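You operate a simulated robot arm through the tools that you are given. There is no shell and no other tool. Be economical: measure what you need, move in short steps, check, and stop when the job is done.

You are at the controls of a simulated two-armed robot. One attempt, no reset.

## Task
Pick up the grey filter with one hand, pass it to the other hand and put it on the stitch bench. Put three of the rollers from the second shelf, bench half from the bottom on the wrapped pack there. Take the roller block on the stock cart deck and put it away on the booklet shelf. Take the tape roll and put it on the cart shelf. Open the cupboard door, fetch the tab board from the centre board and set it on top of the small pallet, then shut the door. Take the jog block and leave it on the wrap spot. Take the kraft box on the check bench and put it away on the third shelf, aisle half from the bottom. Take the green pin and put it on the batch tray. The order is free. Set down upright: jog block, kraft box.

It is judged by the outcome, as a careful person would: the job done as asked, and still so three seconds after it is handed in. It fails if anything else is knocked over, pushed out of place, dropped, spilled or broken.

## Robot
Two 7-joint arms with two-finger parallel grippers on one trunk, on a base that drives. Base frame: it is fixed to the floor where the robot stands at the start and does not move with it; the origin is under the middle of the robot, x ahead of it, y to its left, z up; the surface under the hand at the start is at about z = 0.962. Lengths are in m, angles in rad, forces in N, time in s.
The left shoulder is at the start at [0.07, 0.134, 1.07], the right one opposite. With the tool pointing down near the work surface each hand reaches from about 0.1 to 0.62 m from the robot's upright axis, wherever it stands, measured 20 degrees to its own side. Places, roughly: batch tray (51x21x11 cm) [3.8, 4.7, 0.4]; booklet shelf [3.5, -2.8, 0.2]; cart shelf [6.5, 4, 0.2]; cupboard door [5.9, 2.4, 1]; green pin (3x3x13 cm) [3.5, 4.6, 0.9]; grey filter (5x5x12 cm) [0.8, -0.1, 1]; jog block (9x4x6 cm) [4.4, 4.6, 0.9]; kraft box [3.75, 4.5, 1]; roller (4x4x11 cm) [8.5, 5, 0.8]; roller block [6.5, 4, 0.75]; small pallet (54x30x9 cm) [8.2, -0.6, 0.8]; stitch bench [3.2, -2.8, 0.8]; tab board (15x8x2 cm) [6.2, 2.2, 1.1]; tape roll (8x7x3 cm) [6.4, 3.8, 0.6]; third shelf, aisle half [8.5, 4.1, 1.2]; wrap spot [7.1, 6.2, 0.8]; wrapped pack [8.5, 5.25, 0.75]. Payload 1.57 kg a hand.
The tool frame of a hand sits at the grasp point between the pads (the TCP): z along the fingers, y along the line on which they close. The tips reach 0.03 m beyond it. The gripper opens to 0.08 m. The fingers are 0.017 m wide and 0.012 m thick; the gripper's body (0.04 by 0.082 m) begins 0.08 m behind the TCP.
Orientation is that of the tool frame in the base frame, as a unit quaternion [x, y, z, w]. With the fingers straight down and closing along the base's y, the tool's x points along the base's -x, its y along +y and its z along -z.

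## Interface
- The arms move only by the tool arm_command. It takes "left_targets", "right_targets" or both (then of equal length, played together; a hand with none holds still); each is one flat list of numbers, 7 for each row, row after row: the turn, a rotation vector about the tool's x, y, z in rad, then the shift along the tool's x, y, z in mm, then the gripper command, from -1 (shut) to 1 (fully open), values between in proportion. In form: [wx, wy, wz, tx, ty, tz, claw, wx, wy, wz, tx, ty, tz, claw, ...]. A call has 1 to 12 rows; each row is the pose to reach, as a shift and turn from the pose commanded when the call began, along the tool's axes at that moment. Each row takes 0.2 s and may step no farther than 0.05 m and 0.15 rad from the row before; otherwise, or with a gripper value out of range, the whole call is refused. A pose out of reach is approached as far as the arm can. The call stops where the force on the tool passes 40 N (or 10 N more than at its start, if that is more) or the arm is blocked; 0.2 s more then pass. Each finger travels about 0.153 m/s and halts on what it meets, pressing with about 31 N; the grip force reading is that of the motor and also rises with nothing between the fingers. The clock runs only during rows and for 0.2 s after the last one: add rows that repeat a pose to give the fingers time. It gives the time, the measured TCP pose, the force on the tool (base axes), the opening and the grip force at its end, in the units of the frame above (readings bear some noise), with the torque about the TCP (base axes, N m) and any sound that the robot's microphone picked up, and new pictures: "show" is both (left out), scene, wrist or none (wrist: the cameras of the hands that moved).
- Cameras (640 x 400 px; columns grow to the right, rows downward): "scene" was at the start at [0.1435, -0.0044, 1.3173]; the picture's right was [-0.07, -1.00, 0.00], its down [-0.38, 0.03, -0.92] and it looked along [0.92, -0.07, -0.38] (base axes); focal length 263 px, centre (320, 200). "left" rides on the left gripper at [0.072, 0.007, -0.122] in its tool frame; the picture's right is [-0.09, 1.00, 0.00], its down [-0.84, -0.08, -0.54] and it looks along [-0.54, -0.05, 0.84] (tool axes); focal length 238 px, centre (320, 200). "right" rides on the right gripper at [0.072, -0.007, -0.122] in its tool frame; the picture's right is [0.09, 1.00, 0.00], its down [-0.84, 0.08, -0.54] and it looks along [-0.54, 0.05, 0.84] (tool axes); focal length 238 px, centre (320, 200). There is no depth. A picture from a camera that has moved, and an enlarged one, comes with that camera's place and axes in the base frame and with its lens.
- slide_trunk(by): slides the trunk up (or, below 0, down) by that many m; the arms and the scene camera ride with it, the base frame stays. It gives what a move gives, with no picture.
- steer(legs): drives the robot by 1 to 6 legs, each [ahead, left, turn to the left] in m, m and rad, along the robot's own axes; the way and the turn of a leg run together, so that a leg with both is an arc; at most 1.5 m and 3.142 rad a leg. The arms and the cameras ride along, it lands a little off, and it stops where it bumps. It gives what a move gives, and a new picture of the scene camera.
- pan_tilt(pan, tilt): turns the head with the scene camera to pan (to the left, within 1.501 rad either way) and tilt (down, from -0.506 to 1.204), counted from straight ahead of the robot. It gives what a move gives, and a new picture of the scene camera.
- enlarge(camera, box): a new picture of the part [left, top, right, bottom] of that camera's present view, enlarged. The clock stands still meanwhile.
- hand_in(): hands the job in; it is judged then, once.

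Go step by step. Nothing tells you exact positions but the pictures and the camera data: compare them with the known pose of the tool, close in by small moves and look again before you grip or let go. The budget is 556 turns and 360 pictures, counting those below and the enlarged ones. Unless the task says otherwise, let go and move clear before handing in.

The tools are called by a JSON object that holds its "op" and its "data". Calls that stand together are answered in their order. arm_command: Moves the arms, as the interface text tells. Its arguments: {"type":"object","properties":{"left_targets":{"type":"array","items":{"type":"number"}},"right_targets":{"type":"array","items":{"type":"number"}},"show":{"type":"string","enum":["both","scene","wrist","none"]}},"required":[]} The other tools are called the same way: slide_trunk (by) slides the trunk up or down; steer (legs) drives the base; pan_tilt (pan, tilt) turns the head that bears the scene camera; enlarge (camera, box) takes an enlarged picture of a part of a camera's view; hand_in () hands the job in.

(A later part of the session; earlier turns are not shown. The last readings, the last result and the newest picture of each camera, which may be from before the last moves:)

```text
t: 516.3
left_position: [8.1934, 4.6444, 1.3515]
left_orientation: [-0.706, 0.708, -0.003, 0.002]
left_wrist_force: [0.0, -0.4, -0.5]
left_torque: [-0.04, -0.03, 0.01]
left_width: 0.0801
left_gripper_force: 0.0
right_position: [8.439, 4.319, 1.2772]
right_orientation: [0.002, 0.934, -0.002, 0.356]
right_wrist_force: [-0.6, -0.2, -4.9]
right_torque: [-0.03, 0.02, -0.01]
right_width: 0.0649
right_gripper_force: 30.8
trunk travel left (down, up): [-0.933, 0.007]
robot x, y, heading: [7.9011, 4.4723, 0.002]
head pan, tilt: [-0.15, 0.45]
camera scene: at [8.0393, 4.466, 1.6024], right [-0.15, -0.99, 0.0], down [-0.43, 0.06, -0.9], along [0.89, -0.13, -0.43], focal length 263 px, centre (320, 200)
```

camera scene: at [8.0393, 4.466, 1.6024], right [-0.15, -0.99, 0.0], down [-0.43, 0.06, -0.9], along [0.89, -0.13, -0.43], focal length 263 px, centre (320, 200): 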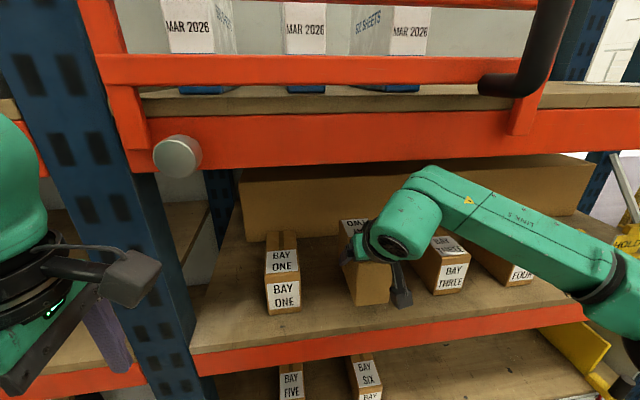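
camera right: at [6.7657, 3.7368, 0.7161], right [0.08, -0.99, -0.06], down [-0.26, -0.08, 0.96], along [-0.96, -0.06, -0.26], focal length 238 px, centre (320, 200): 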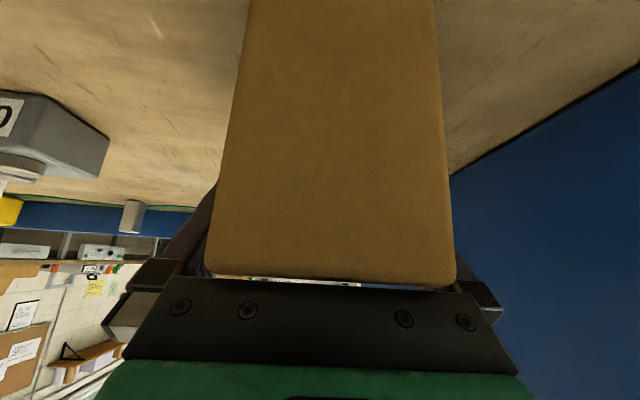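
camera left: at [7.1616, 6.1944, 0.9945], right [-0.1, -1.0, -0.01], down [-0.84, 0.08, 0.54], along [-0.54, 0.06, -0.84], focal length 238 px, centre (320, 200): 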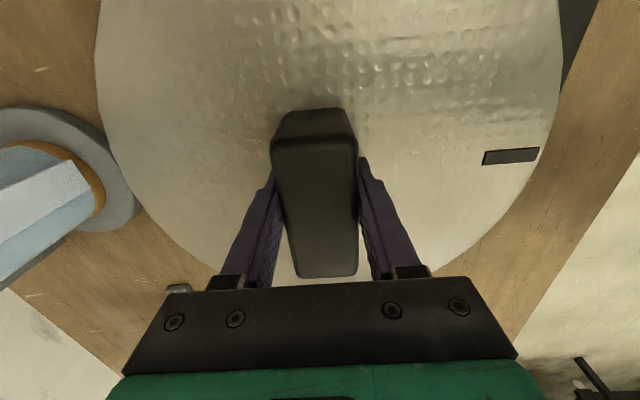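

Box is in the gap. Lower to contact.

{"op": "arm_command", "data": {"right_targets": [0, 0, 0, 6.6, 0, 7.5, -1, 0, 0, 0, 13.3, 0, 15, -1, 0, 0, 0, 18, 0, 20, -1, 0, 0, 0, 21, 0, 24, -1, 0, 0, 0, 25, 0, 28, -1, 0, 0, 0, 28, 0, 32, -1, 0, 0, 0, 31, 0, 35, -1, 0, 0, 0, 34, 0, 38, -1]}}

```text
t: 518.1
left_position: [8.1961, 4.6441, 1.3495]
left_orientation: [-0.706, 0.708, -0.004, 0.001]
left_wrist_force: [-0.2, -0.3, -0.7]
left_torque: [-0.01, -0.01, 0.01]
left_width: 0.0801
left_gripper_force: 0.0
right_position: [8.4412, 4.318, 1.2349]
right_orientation: [0.003, 0.931, 0.0, 0.366]
right_wrist_force: [-3.8, -0.5, 10.7]
right_torque: [-0.46, 1.33, 0.0]
right_width: 0.065
right_gripper_force: 31.1
trunk travel left (down, up): [-0.933, 0.007]
robot x, y, heading: [7.8999, 4.4797, 0.002]
head pan, tilt: [-0.15, 0.45]
stopped in row 8 (right hand): the force on the tool passed its limit at 44 N (the readings are from after the stop); the commanded pose is now the measured one
camera scene: at [8.04, 4.4666, 1.6022], right [-0.15, -0.99, 0.0], down [-0.43, 0.06, -0.9], along [0.89, -0.13, -0.43], focal length 263 px, centre (320, 200)
camera right: at [8.3046, 4.3133, 1.2752], right [-0.06, 1.0, -0.06], down [0.24, 0.07, 0.97], along [0.97, 0.04, -0.25], focal length 238 px, centre (320, 200)
```

scene: 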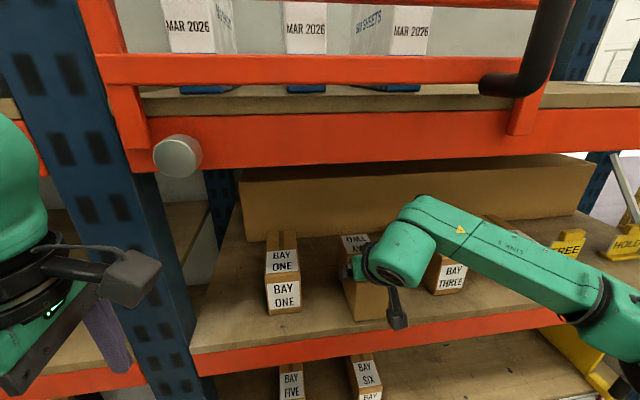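
right: 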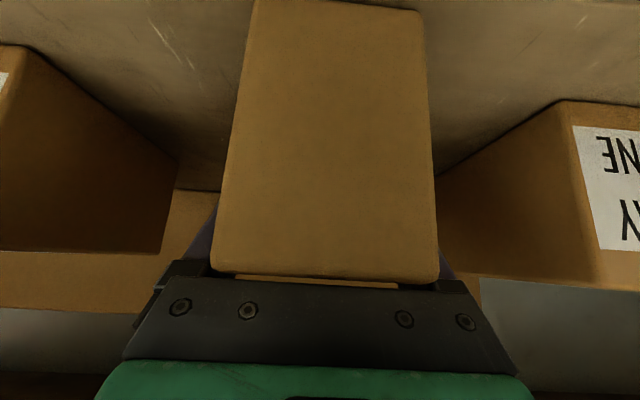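

{"op": "arm_command", "data": {"right_targets": [0, 0, 0, 0, 0, 0, 0.7, 0, 0, 0, 0, 0, 0, 0.9, 0, 0, 0, 0, 0, -20, 0.9, 0, 0, 0, 0, 0, -50, 0.9, 0, 0, 0, 0, 0, -85, 0.9, 0, 0, 0, 0, 0, -120, 0.9], "show": "none"}}

{"op": "steer", "data": {"legs": [[-0.35, 0, 0]]}}

```text
t: 519.5
left_position: [8.1979, 4.6427, 1.3498]
left_orientation: [-0.706, 0.708, -0.003, 0.002]
left_wrist_force: [-0.1, -1.1, -1.4]
left_torque: [0.0, 0.02, 0.01]
left_width: 0.08
left_gripper_force: 0.1
right_position: [8.361, 4.3211, 1.3208]
right_orientation: [0.003, 0.932, 0.0, 0.364]
right_wrist_force: [0.1, 0.2, 0.1]
right_torque: [-0.02, 0.04, 0.01]
right_width: 0.076
right_gripper_force: 0.1
trunk travel left (down, up): [-0.933, 0.007]
robot x, y, heading: [7.8993, 4.4779, -0.003]
head pan, tilt: [-0.15, 0.45]
```

```text
t: 521.8
left_position: [7.8491, 4.6431, 1.3492]
left_orientation: [0.708, -0.706, 0.002, 0.0]
left_wrist_force: [-0.3, -0.4, -0.6]
left_torque: [0.02, 0.02, -0.01]
left_width: 0.0801
left_gripper_force: 0.0
right_position: [8.0106, 4.3214, 1.3207]
right_orientation: [0.002, 0.932, 0.0, 0.362]
right_wrist_force: [-0.3, 0.5, 0.3]
right_torque: [-0.02, 0.02, 0.03]
right_width: 0.0759
right_gripper_force: 0.1
trunk travel left (down, up): [-0.933, 0.007]
robot x, y, heading: [7.5476, 4.4797, 0.005]
head pan, tilt: [-0.15, 0.45]
camera scene: at [7.694, 4.4655, 1.6016], right [-0.14, -0.99, 0.0], down [-0.43, 0.06, -0.9], along [0.89, -0.13, -0.44], focal length 263 px, centre (320, 200)
```

scene: 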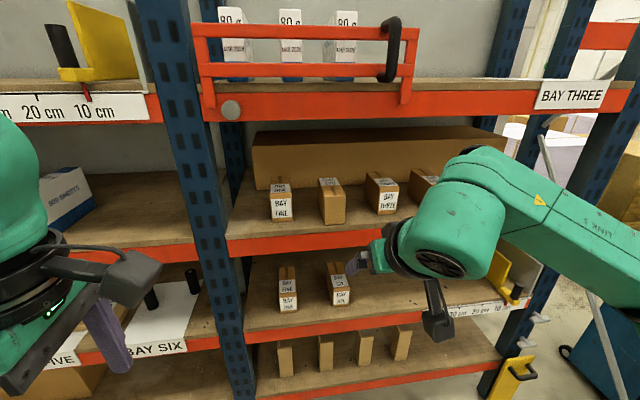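

Kraft box is stored upright. Now the rollers: shift to the bench-half bay and look.

{"op": "steer", "data": {"legs": [[0, 0.85, 0]]}}

{"op": "slide_trunk", "data": {"by": -0.38}}

{"op": "pan_tilt", "data": {"pan": 0, "tilt": 0.5}}

```text
t: 526.3
left_position: [7.828, 5.4846, 1.3501]
left_orientation: [0.715, -0.699, 0.003, -0.001]
left_wrist_force: [-0.5, -0.3, -0.4]
left_torque: [0.0, 0.01, 0.0]
left_width: 0.0801
left_gripper_force: 0.2
right_position: [7.9987, 5.1649, 1.3202]
right_orientation: [-0.008, 0.931, 0.005, 0.364]
right_wrist_force: [-0.4, -0.3, 0.0]
right_torque: [-0.04, 0.03, 0.0]
right_width: 0.0762
right_gripper_force: 0.0
trunk travel left (down, up): [-0.933, 0.007]
robot x, y, heading: [7.5376, 5.312, 0.025]
head pan, tilt: [-0.15, 0.45]
camera scene: at [7.678, 5.3037, 1.602], right [-0.12, -0.99, 0.0], down [-0.43, 0.06, -0.9], along [0.89, -0.11, -0.44], focal length 263 px, centre (320, 200)
```

scene: 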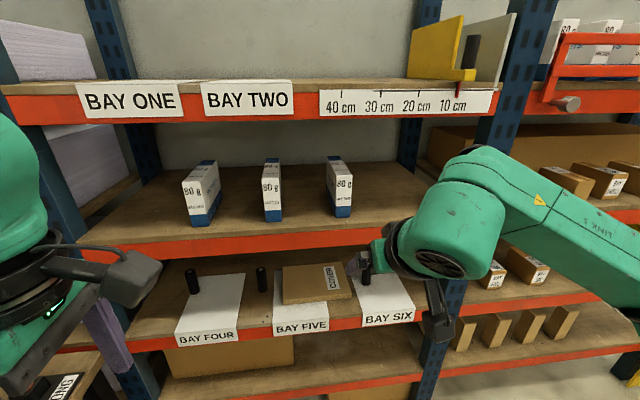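

```text
t: 529.9
left_position: [7.8285, 5.486, 0.97]
left_orientation: [0.715, -0.699, 0.002, -0.003]
left_wrist_force: [0.5, 0.0, 0.2]
left_torque: [0.02, 0.0, 0.03]
left_width: 0.0799
left_gripper_force: 0.0
right_position: [7.9996, 5.1664, 0.9415]
right_orientation: [-0.007, 0.931, 0.004, 0.365]
right_wrist_force: [0.2, -0.3, 0.0]
right_torque: [0.02, 0.04, 0.0]
right_width: 0.0759
right_gripper_force: 0.0
trunk travel left (down, up): [-0.553, 0.387]
robot x, y, heading: [7.5367, 5.3159, 0.024]
head pan, tilt: [-0.15, 0.45]
```

```text
t: 530.6
left_position: [7.8292, 5.4866, 0.9692]
left_orientation: [0.715, -0.699, 0.002, -0.001]
left_wrist_force: [0.6, 0.1, 0.3]
left_torque: [0.01, -0.01, -0.01]
left_width: 0.0799
left_gripper_force: 0.1
right_position: [7.9993, 5.1673, 0.9407]
right_orientation: [-0.007, 0.931, 0.004, 0.364]
right_wrist_force: [0.7, -0.9, 0.1]
right_torque: [0.03, -0.01, 0.02]
right_width: 0.0757
right_gripper_force: 0.0
trunk travel left (down, up): [-0.553, 0.387]
robot x, y, heading: [7.5346, 5.3123, 0.023]
head pan, tilt: [0.0, 0.499]
camera scene: at [7.6777, 5.3191, 1.2175], right [0.02, -1.0, 0.0], down [-0.48, -0.01, -0.88], along [0.88, 0.02, -0.48], focal length 263 px, centre (320, 200)
```

scene: 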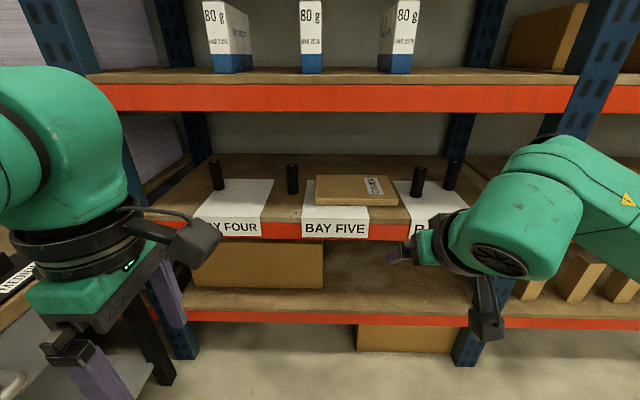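

Four rollers at y≈5.73, 5.44, 4.98, 4.83 (x≈8.55) and the pack at [8.54,5.21]. Position for the roller at y≈4.98 with the right hand.

{"op": "slide_trunk", "data": {"by": -0.09}}

{"op": "steer", "data": {"legs": [[0, -0.18, -0.024], [0.33, 0, 0]]}}

{"op": "arm_command", "data": {"right_targets": [0, 0, 0, 0, 0, 0, 1], "show": "wrist"}}

```text
t: 531.9
left_position: [7.828, 5.4868, 0.8815]
left_orientation: [0.715, -0.699, 0.003, -0.002]
left_wrist_force: [0.5, -0.1, -0.7]
left_torque: [0.02, 0.03, -0.01]
left_width: 0.08
left_gripper_force: 0.0
right_position: [7.9986, 5.1649, 0.8519]
right_orientation: [-0.009, 0.931, 0.005, 0.364]
right_wrist_force: [0.3, 0.0, 0.0]
right_torque: [0.05, 0.0, 0.02]
right_width: 0.076
right_gripper_force: 0.1
trunk travel left (down, up): [-0.463, 0.477]
robot x, y, heading: [7.5359, 5.3182, 0.025]
head pan, tilt: [0.0, 0.499]
```

```text
t: 535.2
left_position: [8.1747, 5.3006, 0.8798]
left_orientation: [-0.706, 0.708, -0.003, 0.001]
left_wrist_force: [0.0, 0.1, -0.3]
left_torque: [-0.03, 0.02, 0.02]
left_width: 0.0801
left_gripper_force: 0.1
right_position: [8.3363, 4.9755, 0.8509]
right_orientation: [0.003, 0.932, 0.0, 0.363]
right_wrist_force: [0.1, -0.4, 0.4]
right_torque: [0.03, -0.01, 0.02]
right_width: 0.0763
right_gripper_force: 0.0
trunk travel left (down, up): [-0.463, 0.477]
robot x, y, heading: [7.8733, 5.1344, -0.005]
head pan, tilt: [0.0, 0.499]
camera scene: at [8.0185, 5.137, 1.1274], right [0.0, -1.0, 0.0], down [-0.48, 0.0, -0.88], along [0.88, 0.0, -0.48], focal length 263 px, centre (320, 200)
```

scene: 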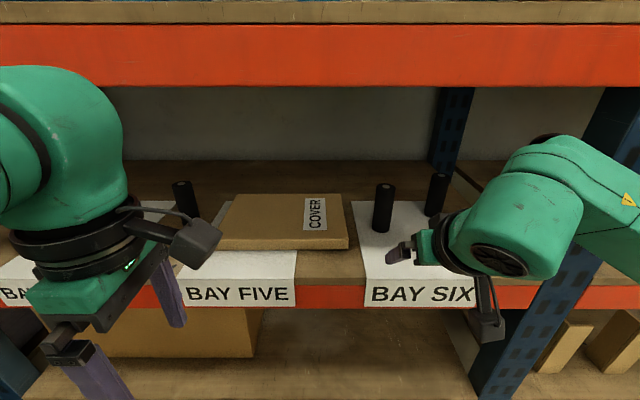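

```text
t: 535.6
left_position: [8.1735, 5.3004, 0.8793]
left_orientation: [-0.706, 0.708, -0.003, 0.002]
left_wrist_force: [0.8, 0.2, 0.7]
left_torque: [-0.02, 0.02, -0.02]
left_width: 0.08
left_gripper_force: 0.1
right_position: [8.3351, 4.9767, 0.8508]
right_orientation: [0.003, 0.931, 0.001, 0.364]
right_wrist_force: [0.2, 0.1, -0.2]
right_torque: [0.02, -0.03, -0.01]
right_width: 0.08
right_gripper_force: 0.1
trunk travel left (down, up): [-0.463, 0.477]
robot x, y, heading: [7.8739, 5.1329, -0.001]
head pan, tilt: [0.0, 0.499]
camera right: at [8.1993, 4.9721, 0.8923], right [-0.06, 1.0, -0.06], down [0.25, 0.07, 0.97], along [0.97, 0.04, -0.25], focal length 238 px, centre (320, 200)
```

right: 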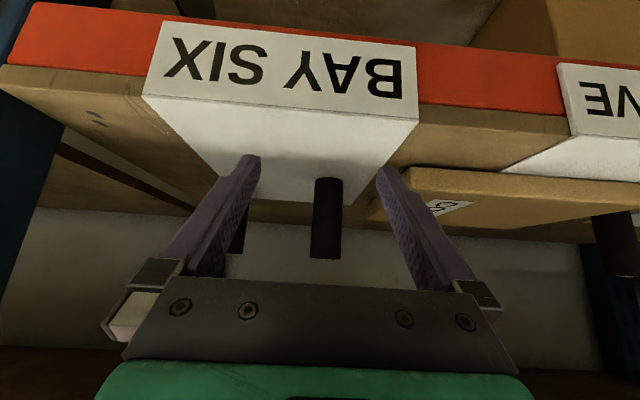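

Roller at ≈[8.54,4.99]. Slide forward so the fingers straddle it.

{"op": "arm_command", "data": {"right_targets": [0, 0, 0, -30, 5, 28, 0.6, 0, 0, 0, -60, 10, 56, 0.6, 0, 0, 0, -90, 13, 83, 0.6, 0, 0, 0, -120, 13, 111, 0.6, 0, 0, 0, -120, 13, 111, 0.6], "show": "wrist"}}

```text
t: 536.8
left_position: [8.1726, 5.3002, 0.8803]
left_orientation: [-0.707, 0.708, -0.003, 0.002]
left_wrist_force: [-0.2, -0.4, 0.0]
left_torque: [-0.03, 0.0, -0.02]
left_width: 0.08
left_gripper_force: 0.0
right_position: [8.4998, 4.99, 0.8527]
right_orientation: [0.004, 0.931, 0.0, 0.364]
right_wrist_force: [-0.3, 0.2, -0.6]
right_torque: [0.0, 0.0, 0.03]
right_width: 0.0642
right_gripper_force: 0.0
trunk travel left (down, up): [-0.463, 0.477]
robot x, y, heading: [7.8736, 5.1342, -0.004]
head pan, tilt: [0.0, 0.499]
camera right: at [8.3627, 4.9844, 0.8944], right [-0.06, 1.0, -0.06], down [0.25, 0.07, 0.97], along [0.97, 0.04, -0.25], focal length 238 px, centre (320, 200)
```

right: 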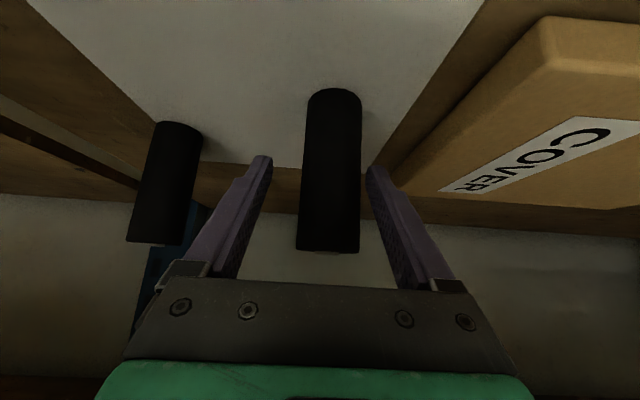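

{"op": "arm_command", "data": {"right_targets": [0, 0, 0, -8, 8, 6, 0.6, 0, 0, 0, -20, 8, 18, 0.6, 0, 0, 0, -20, 8, 18, -1, 0, 0, 0, -20, 8, 18, -1, 0, 0, 0, -20, 8, 18, -1], "show": "wrist"}}

```text
t: 538.0
left_position: [8.1737, 5.3014, 0.8806]
left_orientation: [-0.706, 0.708, -0.002, 0.001]
left_wrist_force: [0.4, 0.9, -0.7]
left_torque: [-0.01, -0.02, -0.01]
left_width: 0.0798
left_gripper_force: 0.0
right_position: [8.5253, 4.9967, 0.852]
right_orientation: [0.003, 0.932, 0.001, 0.363]
right_wrist_force: [1.0, -2.1, 1.1]
right_torque: [-0.06, -0.12, 0.03]
right_width: 0.039
right_gripper_force: 30.9
trunk travel left (down, up): [-0.463, 0.477]
robot x, y, heading: [7.8779, 5.1363, -0.003]
head pan, tilt: [0.0, 0.499]
camera right: at [8.3902, 4.9924, 0.8928], right [-0.06, 1.0, -0.06], down [0.25, 0.07, 0.97], along [0.97, 0.04, -0.25], focal length 238 px, centre (320, 200)
```

right: 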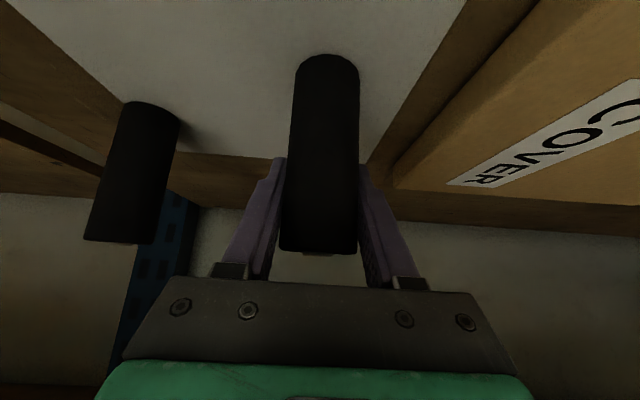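

Gripped. Lift, pull back slightly, then shift the base left so the roller is over the pack.

{"op": "arm_command", "data": {"right_targets": [0, 0, 0, -13, 0, -15, -1, 0, 0, 0, -27, 0, -29, -1, 0, 0, 0, -20, 0, -52, -1, 0, 0, 0, -20, 0, -56, -1], "show": "none"}}

{"op": "steer", "data": {"legs": [[0, 0.215, 0.003]]}}

```text
t: 539.0
left_position: [8.1853, 5.2981, 0.8753]
left_orientation: [-0.706, 0.708, 0.003, -0.003]
left_wrist_force: [-0.3, -0.3, 0.3]
left_torque: [0.02, 0.0, 0.01]
left_width: 0.0802
left_gripper_force: 0.0
right_position: [8.5163, 4.9934, 0.8858]
right_orientation: [0.003, 0.937, -0.003, 0.349]
right_wrist_force: [-0.7, 0.3, -1.9]
right_torque: [-0.03, -0.07, 0.02]
right_width: 0.0385
right_gripper_force: 30.7
trunk travel left (down, up): [-0.463, 0.477]
robot x, y, heading: [7.8781, 5.134, 0.006]
head pan, tilt: [0.0, 0.499]
```

```text
t: 540.7
left_position: [8.1794, 5.5015, 0.8785]
left_orientation: [0.708, -0.707, -0.008, -0.003]
left_wrist_force: [0.4, -0.8, 0.2]
left_torque: [0.01, -0.02, -0.01]
left_width: 0.08
left_gripper_force: 0.1
right_position: [8.5128, 5.1937, 0.8859]
right_orientation: [0.008, 0.937, 0.006, 0.35]
right_wrist_force: [-0.6, -0.3, -2.9]
right_torque: [-0.03, -0.08, -0.03]
right_width: 0.0386
right_gripper_force: 31.2
trunk travel left (down, up): [-0.463, 0.477]
robot x, y, heading: [7.8749, 5.3498, 0.001]
head pan, tilt: [0.0, 0.499]
camera scene: at [8.029, 5.3338, 1.1256], right [0.0, -1.0, -0.02], down [-0.49, 0.01, -0.87], along [0.87, 0.01, -0.49], focal length 263 px, centre (320, 200)
```

scene: 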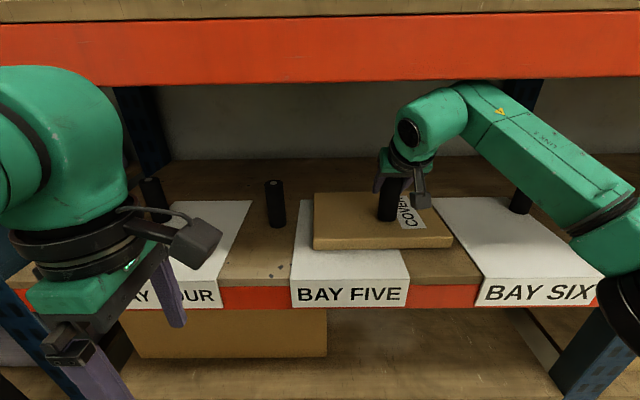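

The robot seems slightly tilted — the wrist is likely pressing the beam above. Pull back and down a little.

{"op": "arm_command", "data": {"right_targets": [0, 0, 0, 4, 0, 4, -1, 0, 0, 0, 17, 0, -7, -1, 0, 0, 0, 30, 0, -19, -1, 0, 0, 0, 30, 0, -19, -1]}}

```text
t: 541.7
left_position: [8.1777, 5.5132, 0.8782]
left_orientation: [0.707, -0.707, -0.001, 0.0]
left_wrist_force: [0.3, 0.3, -0.8]
left_torque: [-0.01, -0.01, 0.03]
left_width: 0.0799
left_gripper_force: 0.1
right_position: [8.477, 5.2078, 0.8845]
right_orientation: [0.006, 0.936, -0.003, 0.351]
right_wrist_force: [-0.1, -0.9, -1.8]
right_torque: [0.01, -0.02, -0.01]
right_width: 0.0385
right_gripper_force: 30.8
trunk travel left (down, up): [-0.463, 0.477]
robot x, y, heading: [7.8772, 5.351, 0.004]
head pan, tilt: [0.0, 0.499]
camera scene: at [8.025, 5.3496, 1.1263], right [0.0, -1.0, 0.0], down [-0.49, 0.0, -0.87], along [0.87, 0.0, -0.49], focal length 263 px, centre (320, 200)
camera right: at [8.34, 5.2047, 0.9289], right [-0.06, 1.0, -0.06], down [0.28, 0.08, 0.96], along [0.96, 0.04, -0.28], focal length 238 px, centre (320, 200)
```

scene: 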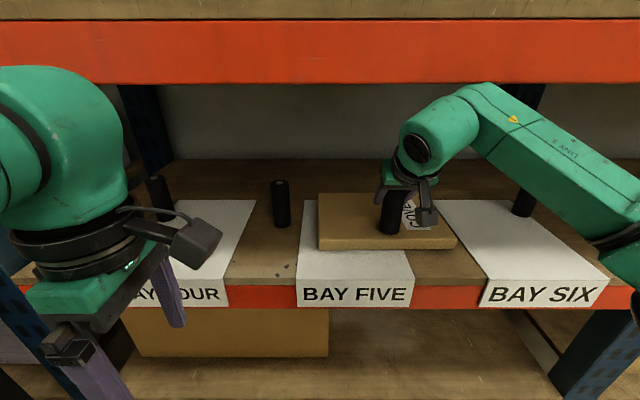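
right: 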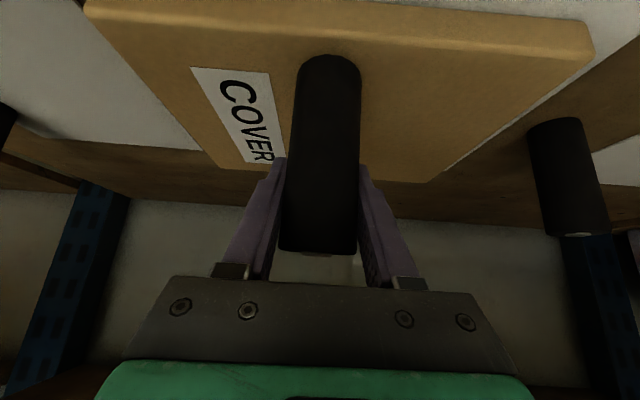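

Level again. Move 13 mm forward and lower onto the pack.

{"op": "arm_command", "data": {"right_targets": [0, 0, 0, -10, 0, 8.5, -1, 0, 0, 0, -8, 0, 11, -1, 0, 0, 0, -6, 0, 13, -1, 0, 0, 0, -4, 0, 15.5, -1, 0, 0, 0, -2, 0, 18, -1]}}

```text
t: 542.9
left_position: [8.1735, 5.5143, 0.8811]
left_orientation: [0.708, -0.706, 0.002, -0.002]
left_wrist_force: [1.5, 0.0, -0.2]
left_torque: [-0.01, -0.01, 0.0]
left_width: 0.0801
left_gripper_force: 0.1
right_position: [8.4846, 5.207, 0.8788]
right_orientation: [0.008, 0.934, -0.002, 0.356]
right_wrist_force: [0.3, 0.3, -0.7]
right_torque: [0.02, -0.03, 0.03]
right_width: 0.0389
right_gripper_force: 31.2
trunk travel left (down, up): [-0.463, 0.477]
robot x, y, heading: [7.8758, 5.3477, 0.004]
head pan, tilt: [0.0, 0.499]
camera scene: at [8.0196, 5.3509, 1.1283], right [0.0, -1.0, 0.0], down [-0.48, 0.0, -0.88], along [0.88, 0.0, -0.48], focal length 263 px, centre (320, 200)
camera right: at [8.3497, 5.2035, 0.923], right [-0.05, 1.0, -0.06], down [0.26, 0.07, 0.96], along [0.96, 0.04, -0.27], focal length 238 px, centre (320, 200)
```

scene: 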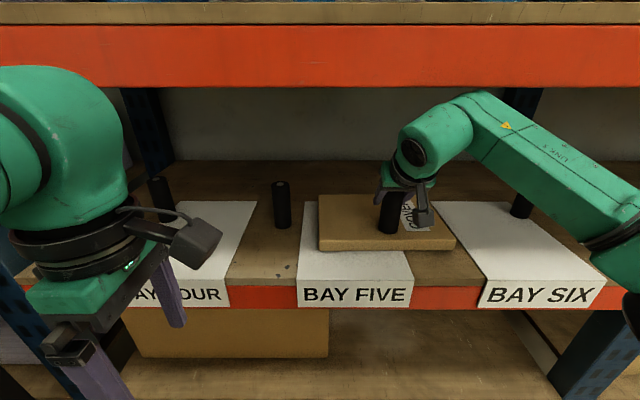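
right: 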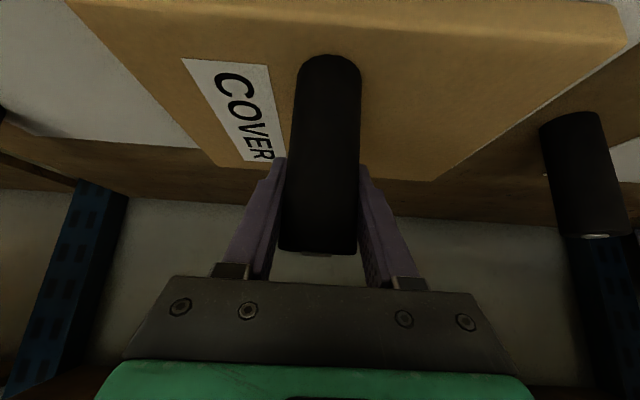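

{"op": "arm_command", "data": {"right_targets": [0, 0, 0, -2, 0, 5, -1, 0, 0, 0, 0, 0, 7, -1, 0, 0, 0, 2, 0, 9, -1, 0, 0, 0, 4, 0, 11, -1, 0, 0, 0, 6, 0, 13, -1, 0, 0, 0, 8, 0, 15, -1], "show": "none"}}

{"op": "enlarge", "data": {"camera": "scene", "box": [300, 150, 480, 270]}}

```text
t: 543.9
left_position: [8.1693, 5.5162, 0.8801]
left_orientation: [-0.707, 0.708, -0.004, 0.002]
left_wrist_force: [0.2, 0.2, 0.6]
left_torque: [-0.01, -0.02, -0.01]
left_width: 0.0799
left_gripper_force: 0.1
right_position: [8.4856, 5.2075, 0.8809]
right_orientation: [0.006, 0.93, 0.001, 0.367]
right_wrist_force: [-6.5, -0.5, 14.0]
right_torque: [-0.28, 0.59, -0.13]
right_width: 0.0385
right_gripper_force: 31.5
trunk travel left (down, up): [-0.463, 0.477]
robot x, y, heading: [7.8745, 5.3495, 0.005]
head pan, tilt: [0.0, 0.499]
stopped in row 4 (right hand): the force on the tool passed its limit at 43 N (the readings are from after the stop); the commanded pose is now the measured one
```

```text
3.33 times, centred on (390, 210) of scene
camera zoom: at [8.0136, 5.3519, 1.1278], right [0.0, -1.0, 0.0], down [-0.48, 0.0, -0.88], along [0.88, 0.0, -0.48], focal length 876 px, centre (87, 167)
```

zoom: 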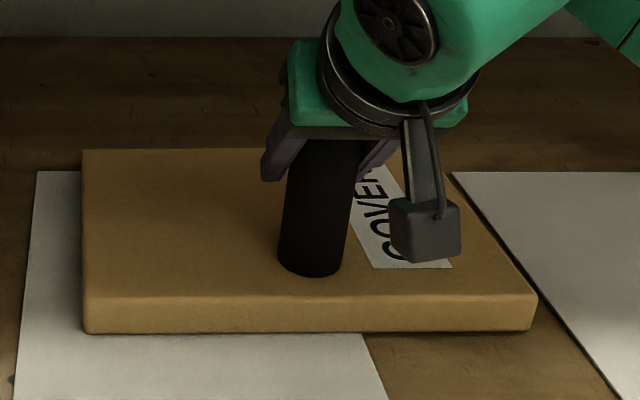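

Roller rests on the pack. Open modestly and slide back horizontally.

{"op": "arm_command", "data": {"right_targets": [0, 0, 0, 0, 0, 0, 0.1, 0, 0, 0, 0, 0, 0, 0.5, 0, 0, 0, 0, 0, 0, 0.5, 0, 0, 0, 18, 0, -17, 0.5, 0, 0, 0, 44, 0, -41, 0.5, 0, 0, 0, 73, 0, -68, 0.5, 0, 0, 0, 102, 0, -95, 0.5], "show": "scene"}}

```text
t: 545.5
left_position: [8.1723, 5.5153, 0.8806]
left_orientation: [0.707, -0.707, 0.004, -0.002]
left_wrist_force: [0.1, 0.6, -1.4]
left_torque: [-0.02, 0.0, 0.01]
left_width: 0.08
left_gripper_force: 0.1
right_position: [8.3483, 5.2076, 0.8777]
right_orientation: [0.006, 0.932, -0.001, 0.364]
right_wrist_force: [-0.4, -0.5, 0.7]
right_torque: [0.03, 0.02, -0.04]
right_width: 0.0597
right_gripper_force: 0.0
trunk travel left (down, up): [-0.463, 0.477]
robot x, y, heading: [7.8766, 5.3488, 0.005]
head pan, tilt: [0.0, 0.499]
camera scene: at [8.0168, 5.3514, 1.1277], right [0.0, -1.0, 0.0], down [-0.48, 0.0, -0.88], along [0.88, 0.0, -0.48], focal length 263 px, centre (320, 200)
```

scene: 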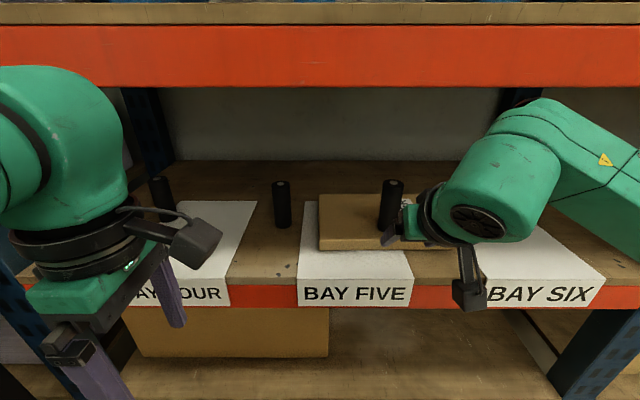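

First roller stands. Now shift left for the roller at y≈5.44, lowering the grip height.

{"op": "steer", "data": {"legs": [[0, 0.24, -0.005]]}}

{"op": "slide_trunk", "data": {"by": -0.052}}

{"op": "arm_command", "data": {"right_targets": [0, 0, 0, -28, 0, 26, 0.8, 0, 0, 0, -58, 0, 54, 0.8, 0, 0, 0, -80, 0, 74, 0.8, 0, 0, 0, -80, 0, 74, 0.8], "show": "wrist"}}

```text
t: 547.3
left_position: [8.174, 5.7533, 0.8812]
left_orientation: [-0.703, 0.711, -0.002, 0.0]
left_wrist_force: [0.5, -0.5, 0.0]
left_torque: [-0.01, 0.02, -0.04]
left_width: 0.0802
left_gripper_force: 0.1
right_position: [8.3477, 5.4445, 0.8773]
right_orientation: [0.011, 0.932, -0.001, 0.363]
right_wrist_force: [0.2, 0.2, 0.8]
right_torque: [0.03, -0.01, -0.01]
right_width: 0.0603
right_gripper_force: 0.0
trunk travel left (down, up): [-0.463, 0.477]
robot x, y, heading: [7.8768, 5.5899, -0.002]
head pan, tilt: [0.0, 0.499]
stopped in leg 1: the robot was blocked; the commanded pose is now the measured one
camera scene: at [8.0177, 5.5901, 1.1277], right [-0.01, -1.0, 0.0], down [-0.48, 0.01, -0.88], along [0.88, -0.01, -0.48], focal length 263 px, centre (320, 200)
```

scene: 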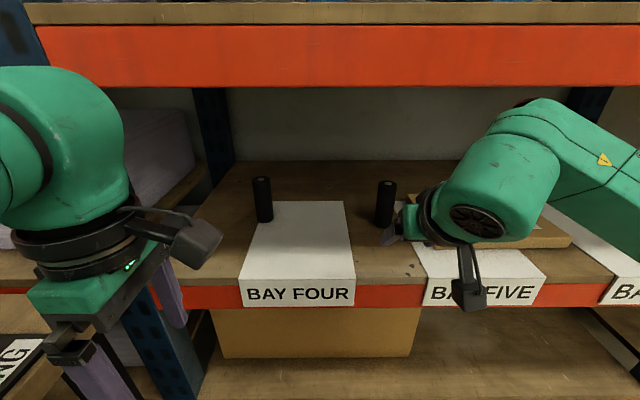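

```text
t: 548.2
left_position: [8.1743, 5.7446, 0.8304]
left_orientation: [-0.703, 0.712, 0.002, 0.005]
left_wrist_force: [-0.4, 0.7, 0.3]
left_torque: [-0.03, 0.03, -0.02]
left_width: 0.0801
left_gripper_force: 0.0
right_position: [8.3477, 5.4354, 0.8238]
right_orientation: [0.013, 0.932, 0.003, 0.363]
right_wrist_force: [0.1, -0.1, 0.2]
right_torque: [-0.01, 0.01, 0.0]
right_width: 0.0601
right_gripper_force: 0.0
trunk travel left (down, up): [-0.411, 0.529]
robot x, y, heading: [7.8793, 5.5893, -0.005]
head pan, tilt: [0.0, 0.499]
```

```text
t: 549.2
left_position: [8.1755, 5.7443, 0.8303]
left_orientation: [-0.703, 0.711, 0.002, 0.007]
left_wrist_force: [0.3, 0.7, -0.5]
left_torque: [0.03, 0.04, -0.01]
left_width: 0.08
left_gripper_force: 0.0
right_position: [8.4577, 5.4333, 0.8214]
right_orientation: [0.012, 0.932, 0.003, 0.363]
right_wrist_force: [-0.9, -1.0, 0.2]
right_torque: [0.02, 0.01, 0.01]
right_width: 0.072
right_gripper_force: 0.1
trunk travel left (down, up): [-0.411, 0.529]
robot x, y, heading: [7.8749, 5.5928, -0.007]
head pan, tilt: [0.0, 0.499]
camera right: at [8.3219, 5.4303, 0.863], right [-0.05, 1.0, -0.05], down [0.25, 0.06, 0.97], along [0.97, 0.03, -0.25], focal length 238 px, centre (320, 200)
```

right: 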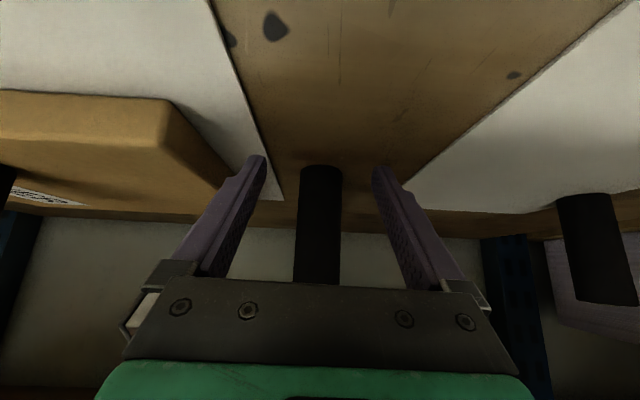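

The robot was blocked on its left and something presses. Raise back and look left.

{"op": "slide_trunk", "data": {"by": 0.06}}

{"op": "pan_tilt", "data": {"pan": 1.3, "tilt": 0.8}}

```text
t: 550.2
left_position: [8.1739, 5.7543, 0.8884]
left_orientation: [-0.704, 0.711, -0.003, 0.0]
left_wrist_force: [0.8, -0.2, 0.0]
left_torque: [0.02, 0.0, 0.01]
left_width: 0.0803
left_gripper_force: 0.0
right_position: [8.4581, 5.4438, 0.8842]
right_orientation: [0.009, 0.932, -0.001, 0.362]
right_wrist_force: [-0.8, -0.7, -0.1]
right_torque: [0.01, -0.04, 0.0]
right_width: 0.0719
right_gripper_force: 0.0
trunk travel left (down, up): [-0.471, 0.469]
robot x, y, heading: [7.8735, 5.5913, -0.012]
head pan, tilt: [0.0, 0.499]
```

```text
t: 551.7
left_position: [8.174, 5.7539, 0.8892]
left_orientation: [-0.703, 0.711, -0.002, 0.001]
left_wrist_force: [-0.7, 0.4, -1.2]
left_torque: [0.04, 0.01, -0.03]
left_width: 0.0801
left_gripper_force: 0.0
right_position: [8.4582, 5.4424, 0.8832]
right_orientation: [0.011, 0.932, -0.004, 0.362]
right_wrist_force: [-0.2, 0.4, 1.0]
right_torque: [-0.02, 0.01, 0.0]
right_width: 0.0721
right_gripper_force: 0.1
trunk travel left (down, up): [-0.471, 0.469]
robot x, y, heading: [7.8766, 5.591, -0.007]
head pan, tilt: [1.3, 0.799]
camera scene: at [7.9493, 5.6703, 1.1096], right [0.96, -0.27, 0.0], down [-0.2, -0.69, -0.7], along [0.19, 0.67, -0.72], focal length 263 px, centre (320, 200)
```

scene: 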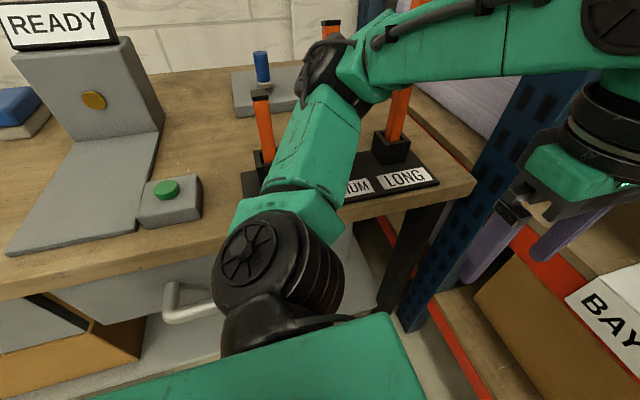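

The left elbow is over the bench gauges. Withdraw the right hand straight back first, then move away to the right.

{"op": "arm_command", "data": {"right_targets": [0, 0, 0, 28, 0, -26, 0.8, 0, 0, 0, 58, 0, -54, 0.8, 0, 0, 0, 80, 0, -74, 0.8], "show": "none"}}

{"op": "steer", "data": {"legs": [[0, -0.2, 0]]}}

```text
t: 552.5
left_position: [8.1741, 5.753, 0.8873]
left_orientation: [-0.703, 0.711, -0.003, 0.001]
left_wrist_force: [0.1, 0.0, 0.1]
left_torque: [-0.01, 0.01, -0.01]
left_width: 0.0802
left_gripper_force: 0.1
right_position: [8.3473, 5.4424, 0.883]
right_orientation: [0.011, 0.932, -0.003, 0.363]
right_wrist_force: [-0.8, -0.3, -0.6]
right_torque: [-0.01, -0.02, -0.03]
right_width: 0.072
right_gripper_force: 0.0
trunk travel left (down, up): [-0.471, 0.469]
robot x, y, heading: [7.8772, 5.5928, -0.006]
head pan, tilt: [1.3, 0.799]
```

```text
t: 554.1
left_position: [8.1734, 5.5576, 0.8884]
left_orientation: [-0.706, 0.709, -0.002, 0.001]
left_wrist_force: [-0.6, -0.1, 0.1]
left_torque: [0.02, 0.0, 0.0]
left_width: 0.08
left_gripper_force: 0.1
right_position: [8.3487, 5.2474, 0.8829]
right_orientation: [0.006, 0.932, 0.0, 0.362]
right_wrist_force: [-0.5, 0.3, -0.2]
right_torque: [0.03, 0.0, 0.01]
right_width: 0.0722
right_gripper_force: 0.1
trunk travel left (down, up): [-0.471, 0.469]
robot x, y, heading: [7.8746, 5.3932, 0.002]
head pan, tilt: [1.3, 0.799]
camera scene: at [7.948, 5.4718, 1.1096], right [0.96, -0.27, 0.0], down [-0.19, -0.69, -0.7], along [0.19, 0.67, -0.72], focal length 263 px, centre (320, 200)
```

scene: 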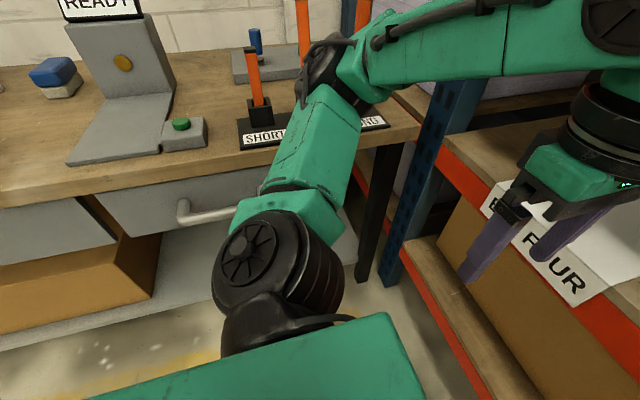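

{"op": "enlarge", "data": {"camera": "scene", "box": [200, 0, 440, 160]}}

```text
2.50 times, centred on (320, 80) of scene
camera zoom: at [7.948, 5.4718, 1.1096], right [0.96, -0.27, 0.0], down [-0.19, -0.69, -0.7], along [0.19, 0.67, -0.72], focal length 657 px, centre (320, 500)
```

zoom: 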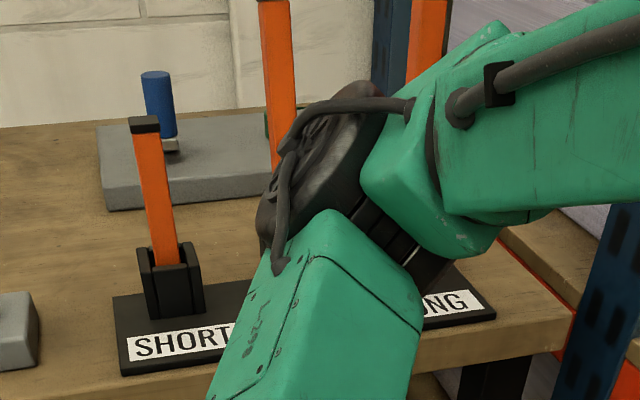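

Gauges still standing. The right-bay roller is behind a post, so I'll use the left hand for the two rollers on the left. Back up and set the left hand to natural roll, retracting the right.

{"op": "steer", "data": {"legs": [[-0.2, -0.1, 0]]}}

{"op": "arm_command", "data": {"left_targets": [0, 0, 0.14, 0, 0, 0, 1, 0, 0, 0.28, 0, 0, 0, 1, 0, 0, 0.42, 0, 0, 0, 1, 0, 0, 0.56, 0, 0, 0, 1, 0, 0, 0.7, 0, 0, 0, 1, 0, 0, 0.84, 0, 0, 0, 1, 0, 0, 0.98, 0, 0, 0, 1, 0, 0, 1.12, 0, 0, 0, 1, 0, 0, 1.26, 0, 0, 0, 1, 0, 0, 1.4, 0, 0, 0, 1, 0, 0, 1.5, 0, 0, 0, 1, 0, 0, 1.57, 0, 0, 0, 1], "right_targets": [0, 0, 0, 10, 0, -10, 1, 0, 0, 0, 20, 0, -20, 1, 0, 0, 0, 30, 0, -30, 1, 0, 0, 0, 40, 0, -40, 1, 0, 0, 0, 50, 0, -50, 1, 0, 0, 0, 60, 0, -60, 1, 0, 0, 0, 70, 0, -65, 1, 0, 0, 0, 70, 0, -65, 1, 0, 0, 0, 70, 0, -65, 1, 0, 0, 0, 70, 0, -65, 1, 0, 0, 0, 70, 0, -65, 1, 0, 0, 0, 70, 0, -65, 1], "show": "none"}}

{"op": "arm_command", "data": {"left_targets": [0, -0.12, 0, 0, 0, 0, 1, 0, -0.24, 0, 0, 0, 0, 1, 0, -0.36, 0, 0, 0, 0, 1, 0, -0.48, 0, 0, 0, 0, 1, 0, -0.6, 0, 0, 0, 0, 1, 0, -0.73, 0, 0, 0, 0, 1, 0, -0.73, 0, 0, 0, 0, 1], "show": "none"}}

{"op": "pan_tilt", "data": {"pan": 0.2, "tilt": 0.55}}

```text
t: 555.8
left_position: [7.9753, 5.4567, 0.8889]
left_orientation: [-0.707, 0.708, -0.003, 0.001]
left_wrist_force: [-0.6, 0.0, -0.7]
left_torque: [0.01, -0.03, 0.0]
left_width: 0.0803
left_gripper_force: 0.1
right_position: [8.1512, 5.149, 0.883]
right_orientation: [0.006, 0.932, -0.001, 0.363]
right_wrist_force: [0.3, -0.7, -0.8]
right_torque: [-0.01, -0.01, 0.03]
right_width: 0.0722
right_gripper_force: 0.0
trunk travel left (down, up): [-0.471, 0.469]
robot x, y, heading: [7.6803, 5.2893, 0.003]
head pan, tilt: [1.3, 0.799]
camera scene: at [7.75, 5.3716, 1.1096], right [0.96, -0.27, 0.0], down [-0.19, -0.69, -0.7], along [0.19, 0.67, -0.72], focal length 263 px, centre (320, 200)
```

scene: 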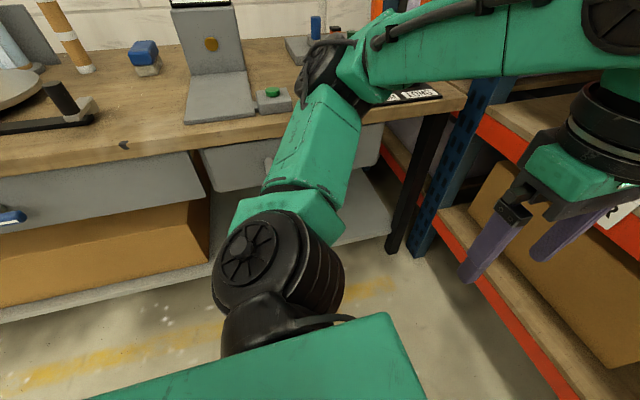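

```text
t: 558.4
left_position: [7.9747, 5.4582, 0.8873]
left_orientation: [0.002, 1.0, -0.001, 0.002]
left_wrist_force: [0.1, -0.5, 0.5]
left_torque: [0.04, -0.02, 0.03]
left_width: 0.0801
left_gripper_force: 0.1
right_position: [8.056, 5.1498, 0.8844]
right_orientation: [0.005, 0.932, -0.001, 0.363]
right_wrist_force: [0.1, 0.1, 0.3]
right_torque: [0.0, 0.01, -0.01]
right_width: 0.0799
right_gripper_force: 0.1
trunk travel left (down, up): [-0.471, 0.469]
robot x, y, heading: [7.6815, 5.2915, 0.002]
head pan, tilt: [1.3, 0.799]
```

```text
t: 560.0
left_position: [8.0161, 5.4348, 0.9731]
left_orientation: [0.001, 0.933, 0.0, 0.359]
left_wrist_force: [0.2, -0.8, -0.1]
left_torque: [0.02, 0.0, 0.0]
left_width: 0.08
left_gripper_force: 0.0
left hand out of reach, approached as far as the arm can: row 3, 4, 5, 6, 7
right_position: [8.056, 5.149, 0.8827]
right_orientation: [0.005, 0.932, 0.0, 0.363]
right_wrist_force: [0.7, 0.0, 0.2]
right_torque: [0.0, -0.02, 0.01]
right_width: 0.0799
right_gripper_force: 0.0
trunk travel left (down, up): [-0.471, 0.469]
robot x, y, heading: [7.6768, 5.2928, 0.0]
head pan, tilt: [1.3, 0.799]
```

```text
t: 561.3
left_position: [8.0143, 5.4364, 0.9736]
left_orientation: [0.0, 0.934, -0.001, 0.358]
left_wrist_force: [0.4, 0.0, -0.1]
left_torque: [0.03, -0.03, 0.03]
left_width: 0.0797
left_gripper_force: 0.0
right_position: [8.0564, 5.1496, 0.8839]
right_orientation: [0.005, 0.932, 0.0, 0.362]
right_wrist_force: [-1.1, 1.0, -0.4]
right_torque: [-0.01, -0.02, 0.01]
right_width: 0.08
right_gripper_force: 0.0
trunk travel left (down, up): [-0.471, 0.469]
robot x, y, heading: [7.6785, 5.2899, 0.001]
head pan, tilt: [0.201, 0.55]
camera scene: at [7.8171, 5.3123, 1.1309], right [0.2, -0.98, 0.0], down [-0.51, -0.11, -0.85], along [0.83, 0.17, -0.52], focal length 263 px, centre (320, 200)
```

scene: 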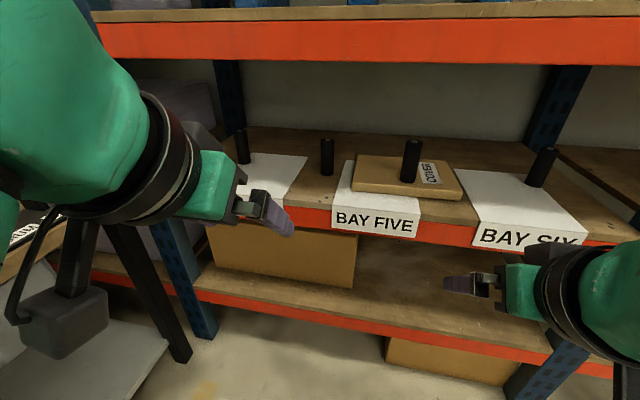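

{"op": "steer", "data": {"legs": [[0.22, 0, 0]]}}

{"op": "arm_command", "data": {"left_targets": [0, 0, 0, 14, 0, 38, 0.8, 0, 0, 0, 28, 0, 76, 0.8, 0, 0, 0, 42, 0, 114, 0.8, 0, 0, 0, 55, 0, 151, 0.8, 0, 0, 0, 25, 0, 178, 0.8, 0, 0, 0, -5, 0, 205, 0.8, 0, 0, 0, -35, 0, 232, 0.8, 0, 0, 0, -64, 0, 258, 0.8, 0, 0, 0, -64, 0, 258, 0.8], "show": "wrist"}}

```text
t: 563.0
left_position: [8.231, 5.4365, 0.9723]
left_orientation: [0.001, 0.934, -0.002, 0.357]
left_wrist_force: [0.5, 0.6, -0.6]
left_torque: [0.02, 0.01, -0.01]
left_width: 0.0799
left_gripper_force: 0.0
right_position: [8.2727, 5.1514, 0.8842]
right_orientation: [0.005, 0.932, 0.0, 0.363]
right_wrist_force: [0.1, 0.1, 0.4]
right_torque: [0.01, 0.02, 0.0]
right_width: 0.0797
right_gripper_force: 0.1
trunk travel left (down, up): [-0.471, 0.469]
robot x, y, heading: [7.8909, 5.2926, 0.004]
head pan, tilt: [0.201, 0.55]
camera scene: at [8.0329, 5.313, 1.1309], right [0.2, -0.98, 0.0], down [-0.51, -0.11, -0.85], along [0.83, 0.17, -0.52], focal length 263 px, centre (320, 200)
```

scene: 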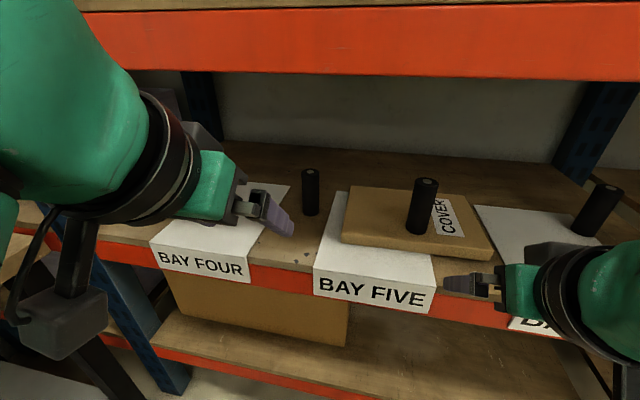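

```text
t: 565.0
left_position: [8.4509, 5.4395, 0.8257]
left_orientation: [-0.001, 0.933, 0.0, 0.359]
left_wrist_force: [0.9, 0.9, 0.0]
left_torque: [0.01, 0.01, 0.01]
left_width: 0.0719
left_gripper_force: 0.0
left hand out of reach, approached as far as the arm can: row 1, 2, 3, 4, 5
right_position: [8.271, 5.1515, 0.8843]
right_orientation: [0.005, 0.932, -0.001, 0.363]
right_wrist_force: [1.2, 0.5, -0.4]
right_torque: [-0.01, 0.01, 0.01]
right_width: 0.0802
right_gripper_force: 0.0
trunk travel left (down, up): [-0.471, 0.469]
robot x, y, heading: [7.8908, 5.2942, -0.0]
head pan, tilt: [0.201, 0.55]
camera left: at [8.3156, 5.4478, 0.8681], right [0.07, 1.0, 0.06], down [0.26, -0.08, 0.96], along [0.96, -0.05, -0.26], focal length 238 px, centre (320, 200)
```

left: 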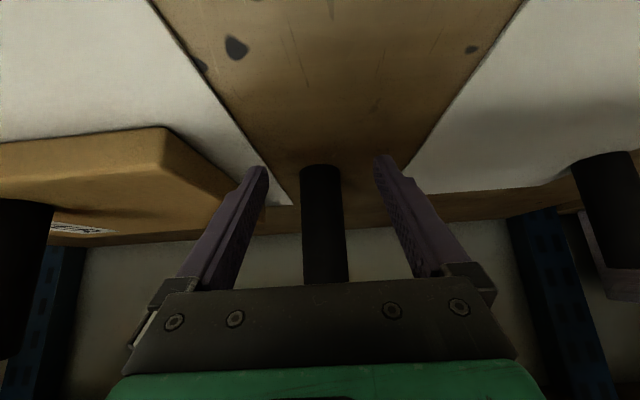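

{"op": "arm_command", "data": {"left_targets": [0, 0, 0, -28, 1, 25, 0.8, 0, 0, 0, -50, 1, 45, 0.8, 0, 0, 0, -62, 1, 55.5, 0.8, 0, 0, 0, -62, 1, 55.5, -1, 0, 0, 0, -62, 1, 55.5, -1, 0, 0, 0, -62, 1, 55.5, -1], "show": "wrist"}}

```text
t: 566.4
left_position: [8.5353, 5.4389, 0.8243]
left_orientation: [-0.001, 0.934, 0.0, 0.359]
left_wrist_force: [1.0, -1.6, 0.7]
left_torque: [-0.05, -0.02, -0.02]
left_width: 0.0391
left_gripper_force: 30.7
right_position: [8.2714, 5.1505, 0.8845]
right_orientation: [0.005, 0.932, 0.0, 0.363]
right_wrist_force: [0.7, 0.5, 0.3]
right_torque: [-0.02, 0.01, -0.02]
right_width: 0.0803
right_gripper_force: 0.0
trunk travel left (down, up): [-0.471, 0.469]
robot x, y, heading: [7.8915, 5.2936, 0.006]
head pan, tilt: [0.201, 0.55]
camera left: at [8.399, 5.448, 0.8657], right [0.07, 1.0, 0.06], down [0.26, -0.08, 0.96], along [0.96, -0.05, -0.26], focal length 238 px, centre (320, 200)
```

left: 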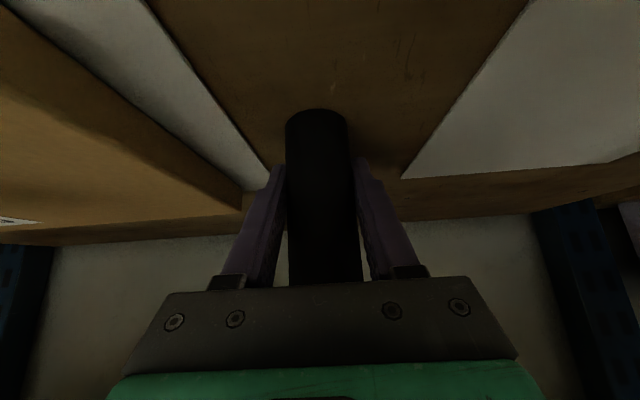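

{"op": "arm_command", "data": {"left_targets": [0, 0, 0, -15, 0, -17, -1, 0, 0, 0, -30, 0, -33, -1, 0, 0, 0, -17, 0, -45, -1, 0, 0, 0, -4, 0, -57, -1, 0, 0, 0, -4, -40, -57, -1, 0, 0, 0, -4, -85, -57, -1, 0, 0, 0, -4, -120, -57, -1, 0, 0, 0, -4, -136, -57, -1, 0, 0, 0, -4, -136, -57, -1]}}

```text
t: 568.4
left_position: [8.5004, 5.302, 0.868]
left_orientation: [-0.001, 0.934, -0.001, 0.358]
left_wrist_force: [0.3, 0.2, -1.7]
left_torque: [-0.01, 0.03, -0.02]
left_width: 0.0389
left_gripper_force: 31.2
right_position: [8.2722, 5.1509, 0.884]
right_orientation: [0.005, 0.932, -0.001, 0.362]
right_wrist_force: [-0.7, -0.5, 0.3]
right_torque: [0.01, 0.02, 0.02]
right_width: 0.08
right_gripper_force: 0.1
trunk travel left (down, up): [-0.471, 0.469]
robot x, y, heading: [7.8963, 5.2884, 0.004]
head pan, tilt: [0.201, 0.55]
camera scene: at [8.0327, 5.3132, 1.1309], right [0.2, -0.98, 0.0], down [-0.51, -0.11, -0.85], along [0.83, 0.17, -0.52], focal length 263 px, centre (320, 200)
camera left: at [8.3643, 5.3101, 0.9095], right [0.07, 1.0, 0.06], down [0.26, -0.08, 0.96], along [0.96, -0.05, -0.26], focal length 238 px, centre (320, 200)
```

scene: 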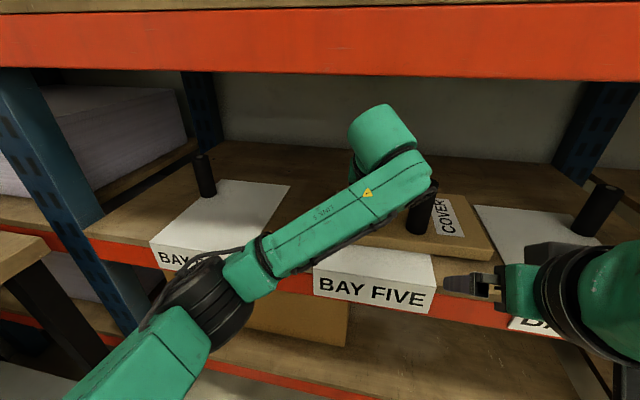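
left: 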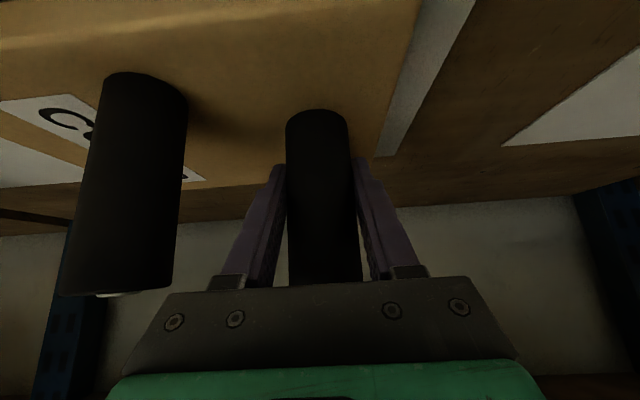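

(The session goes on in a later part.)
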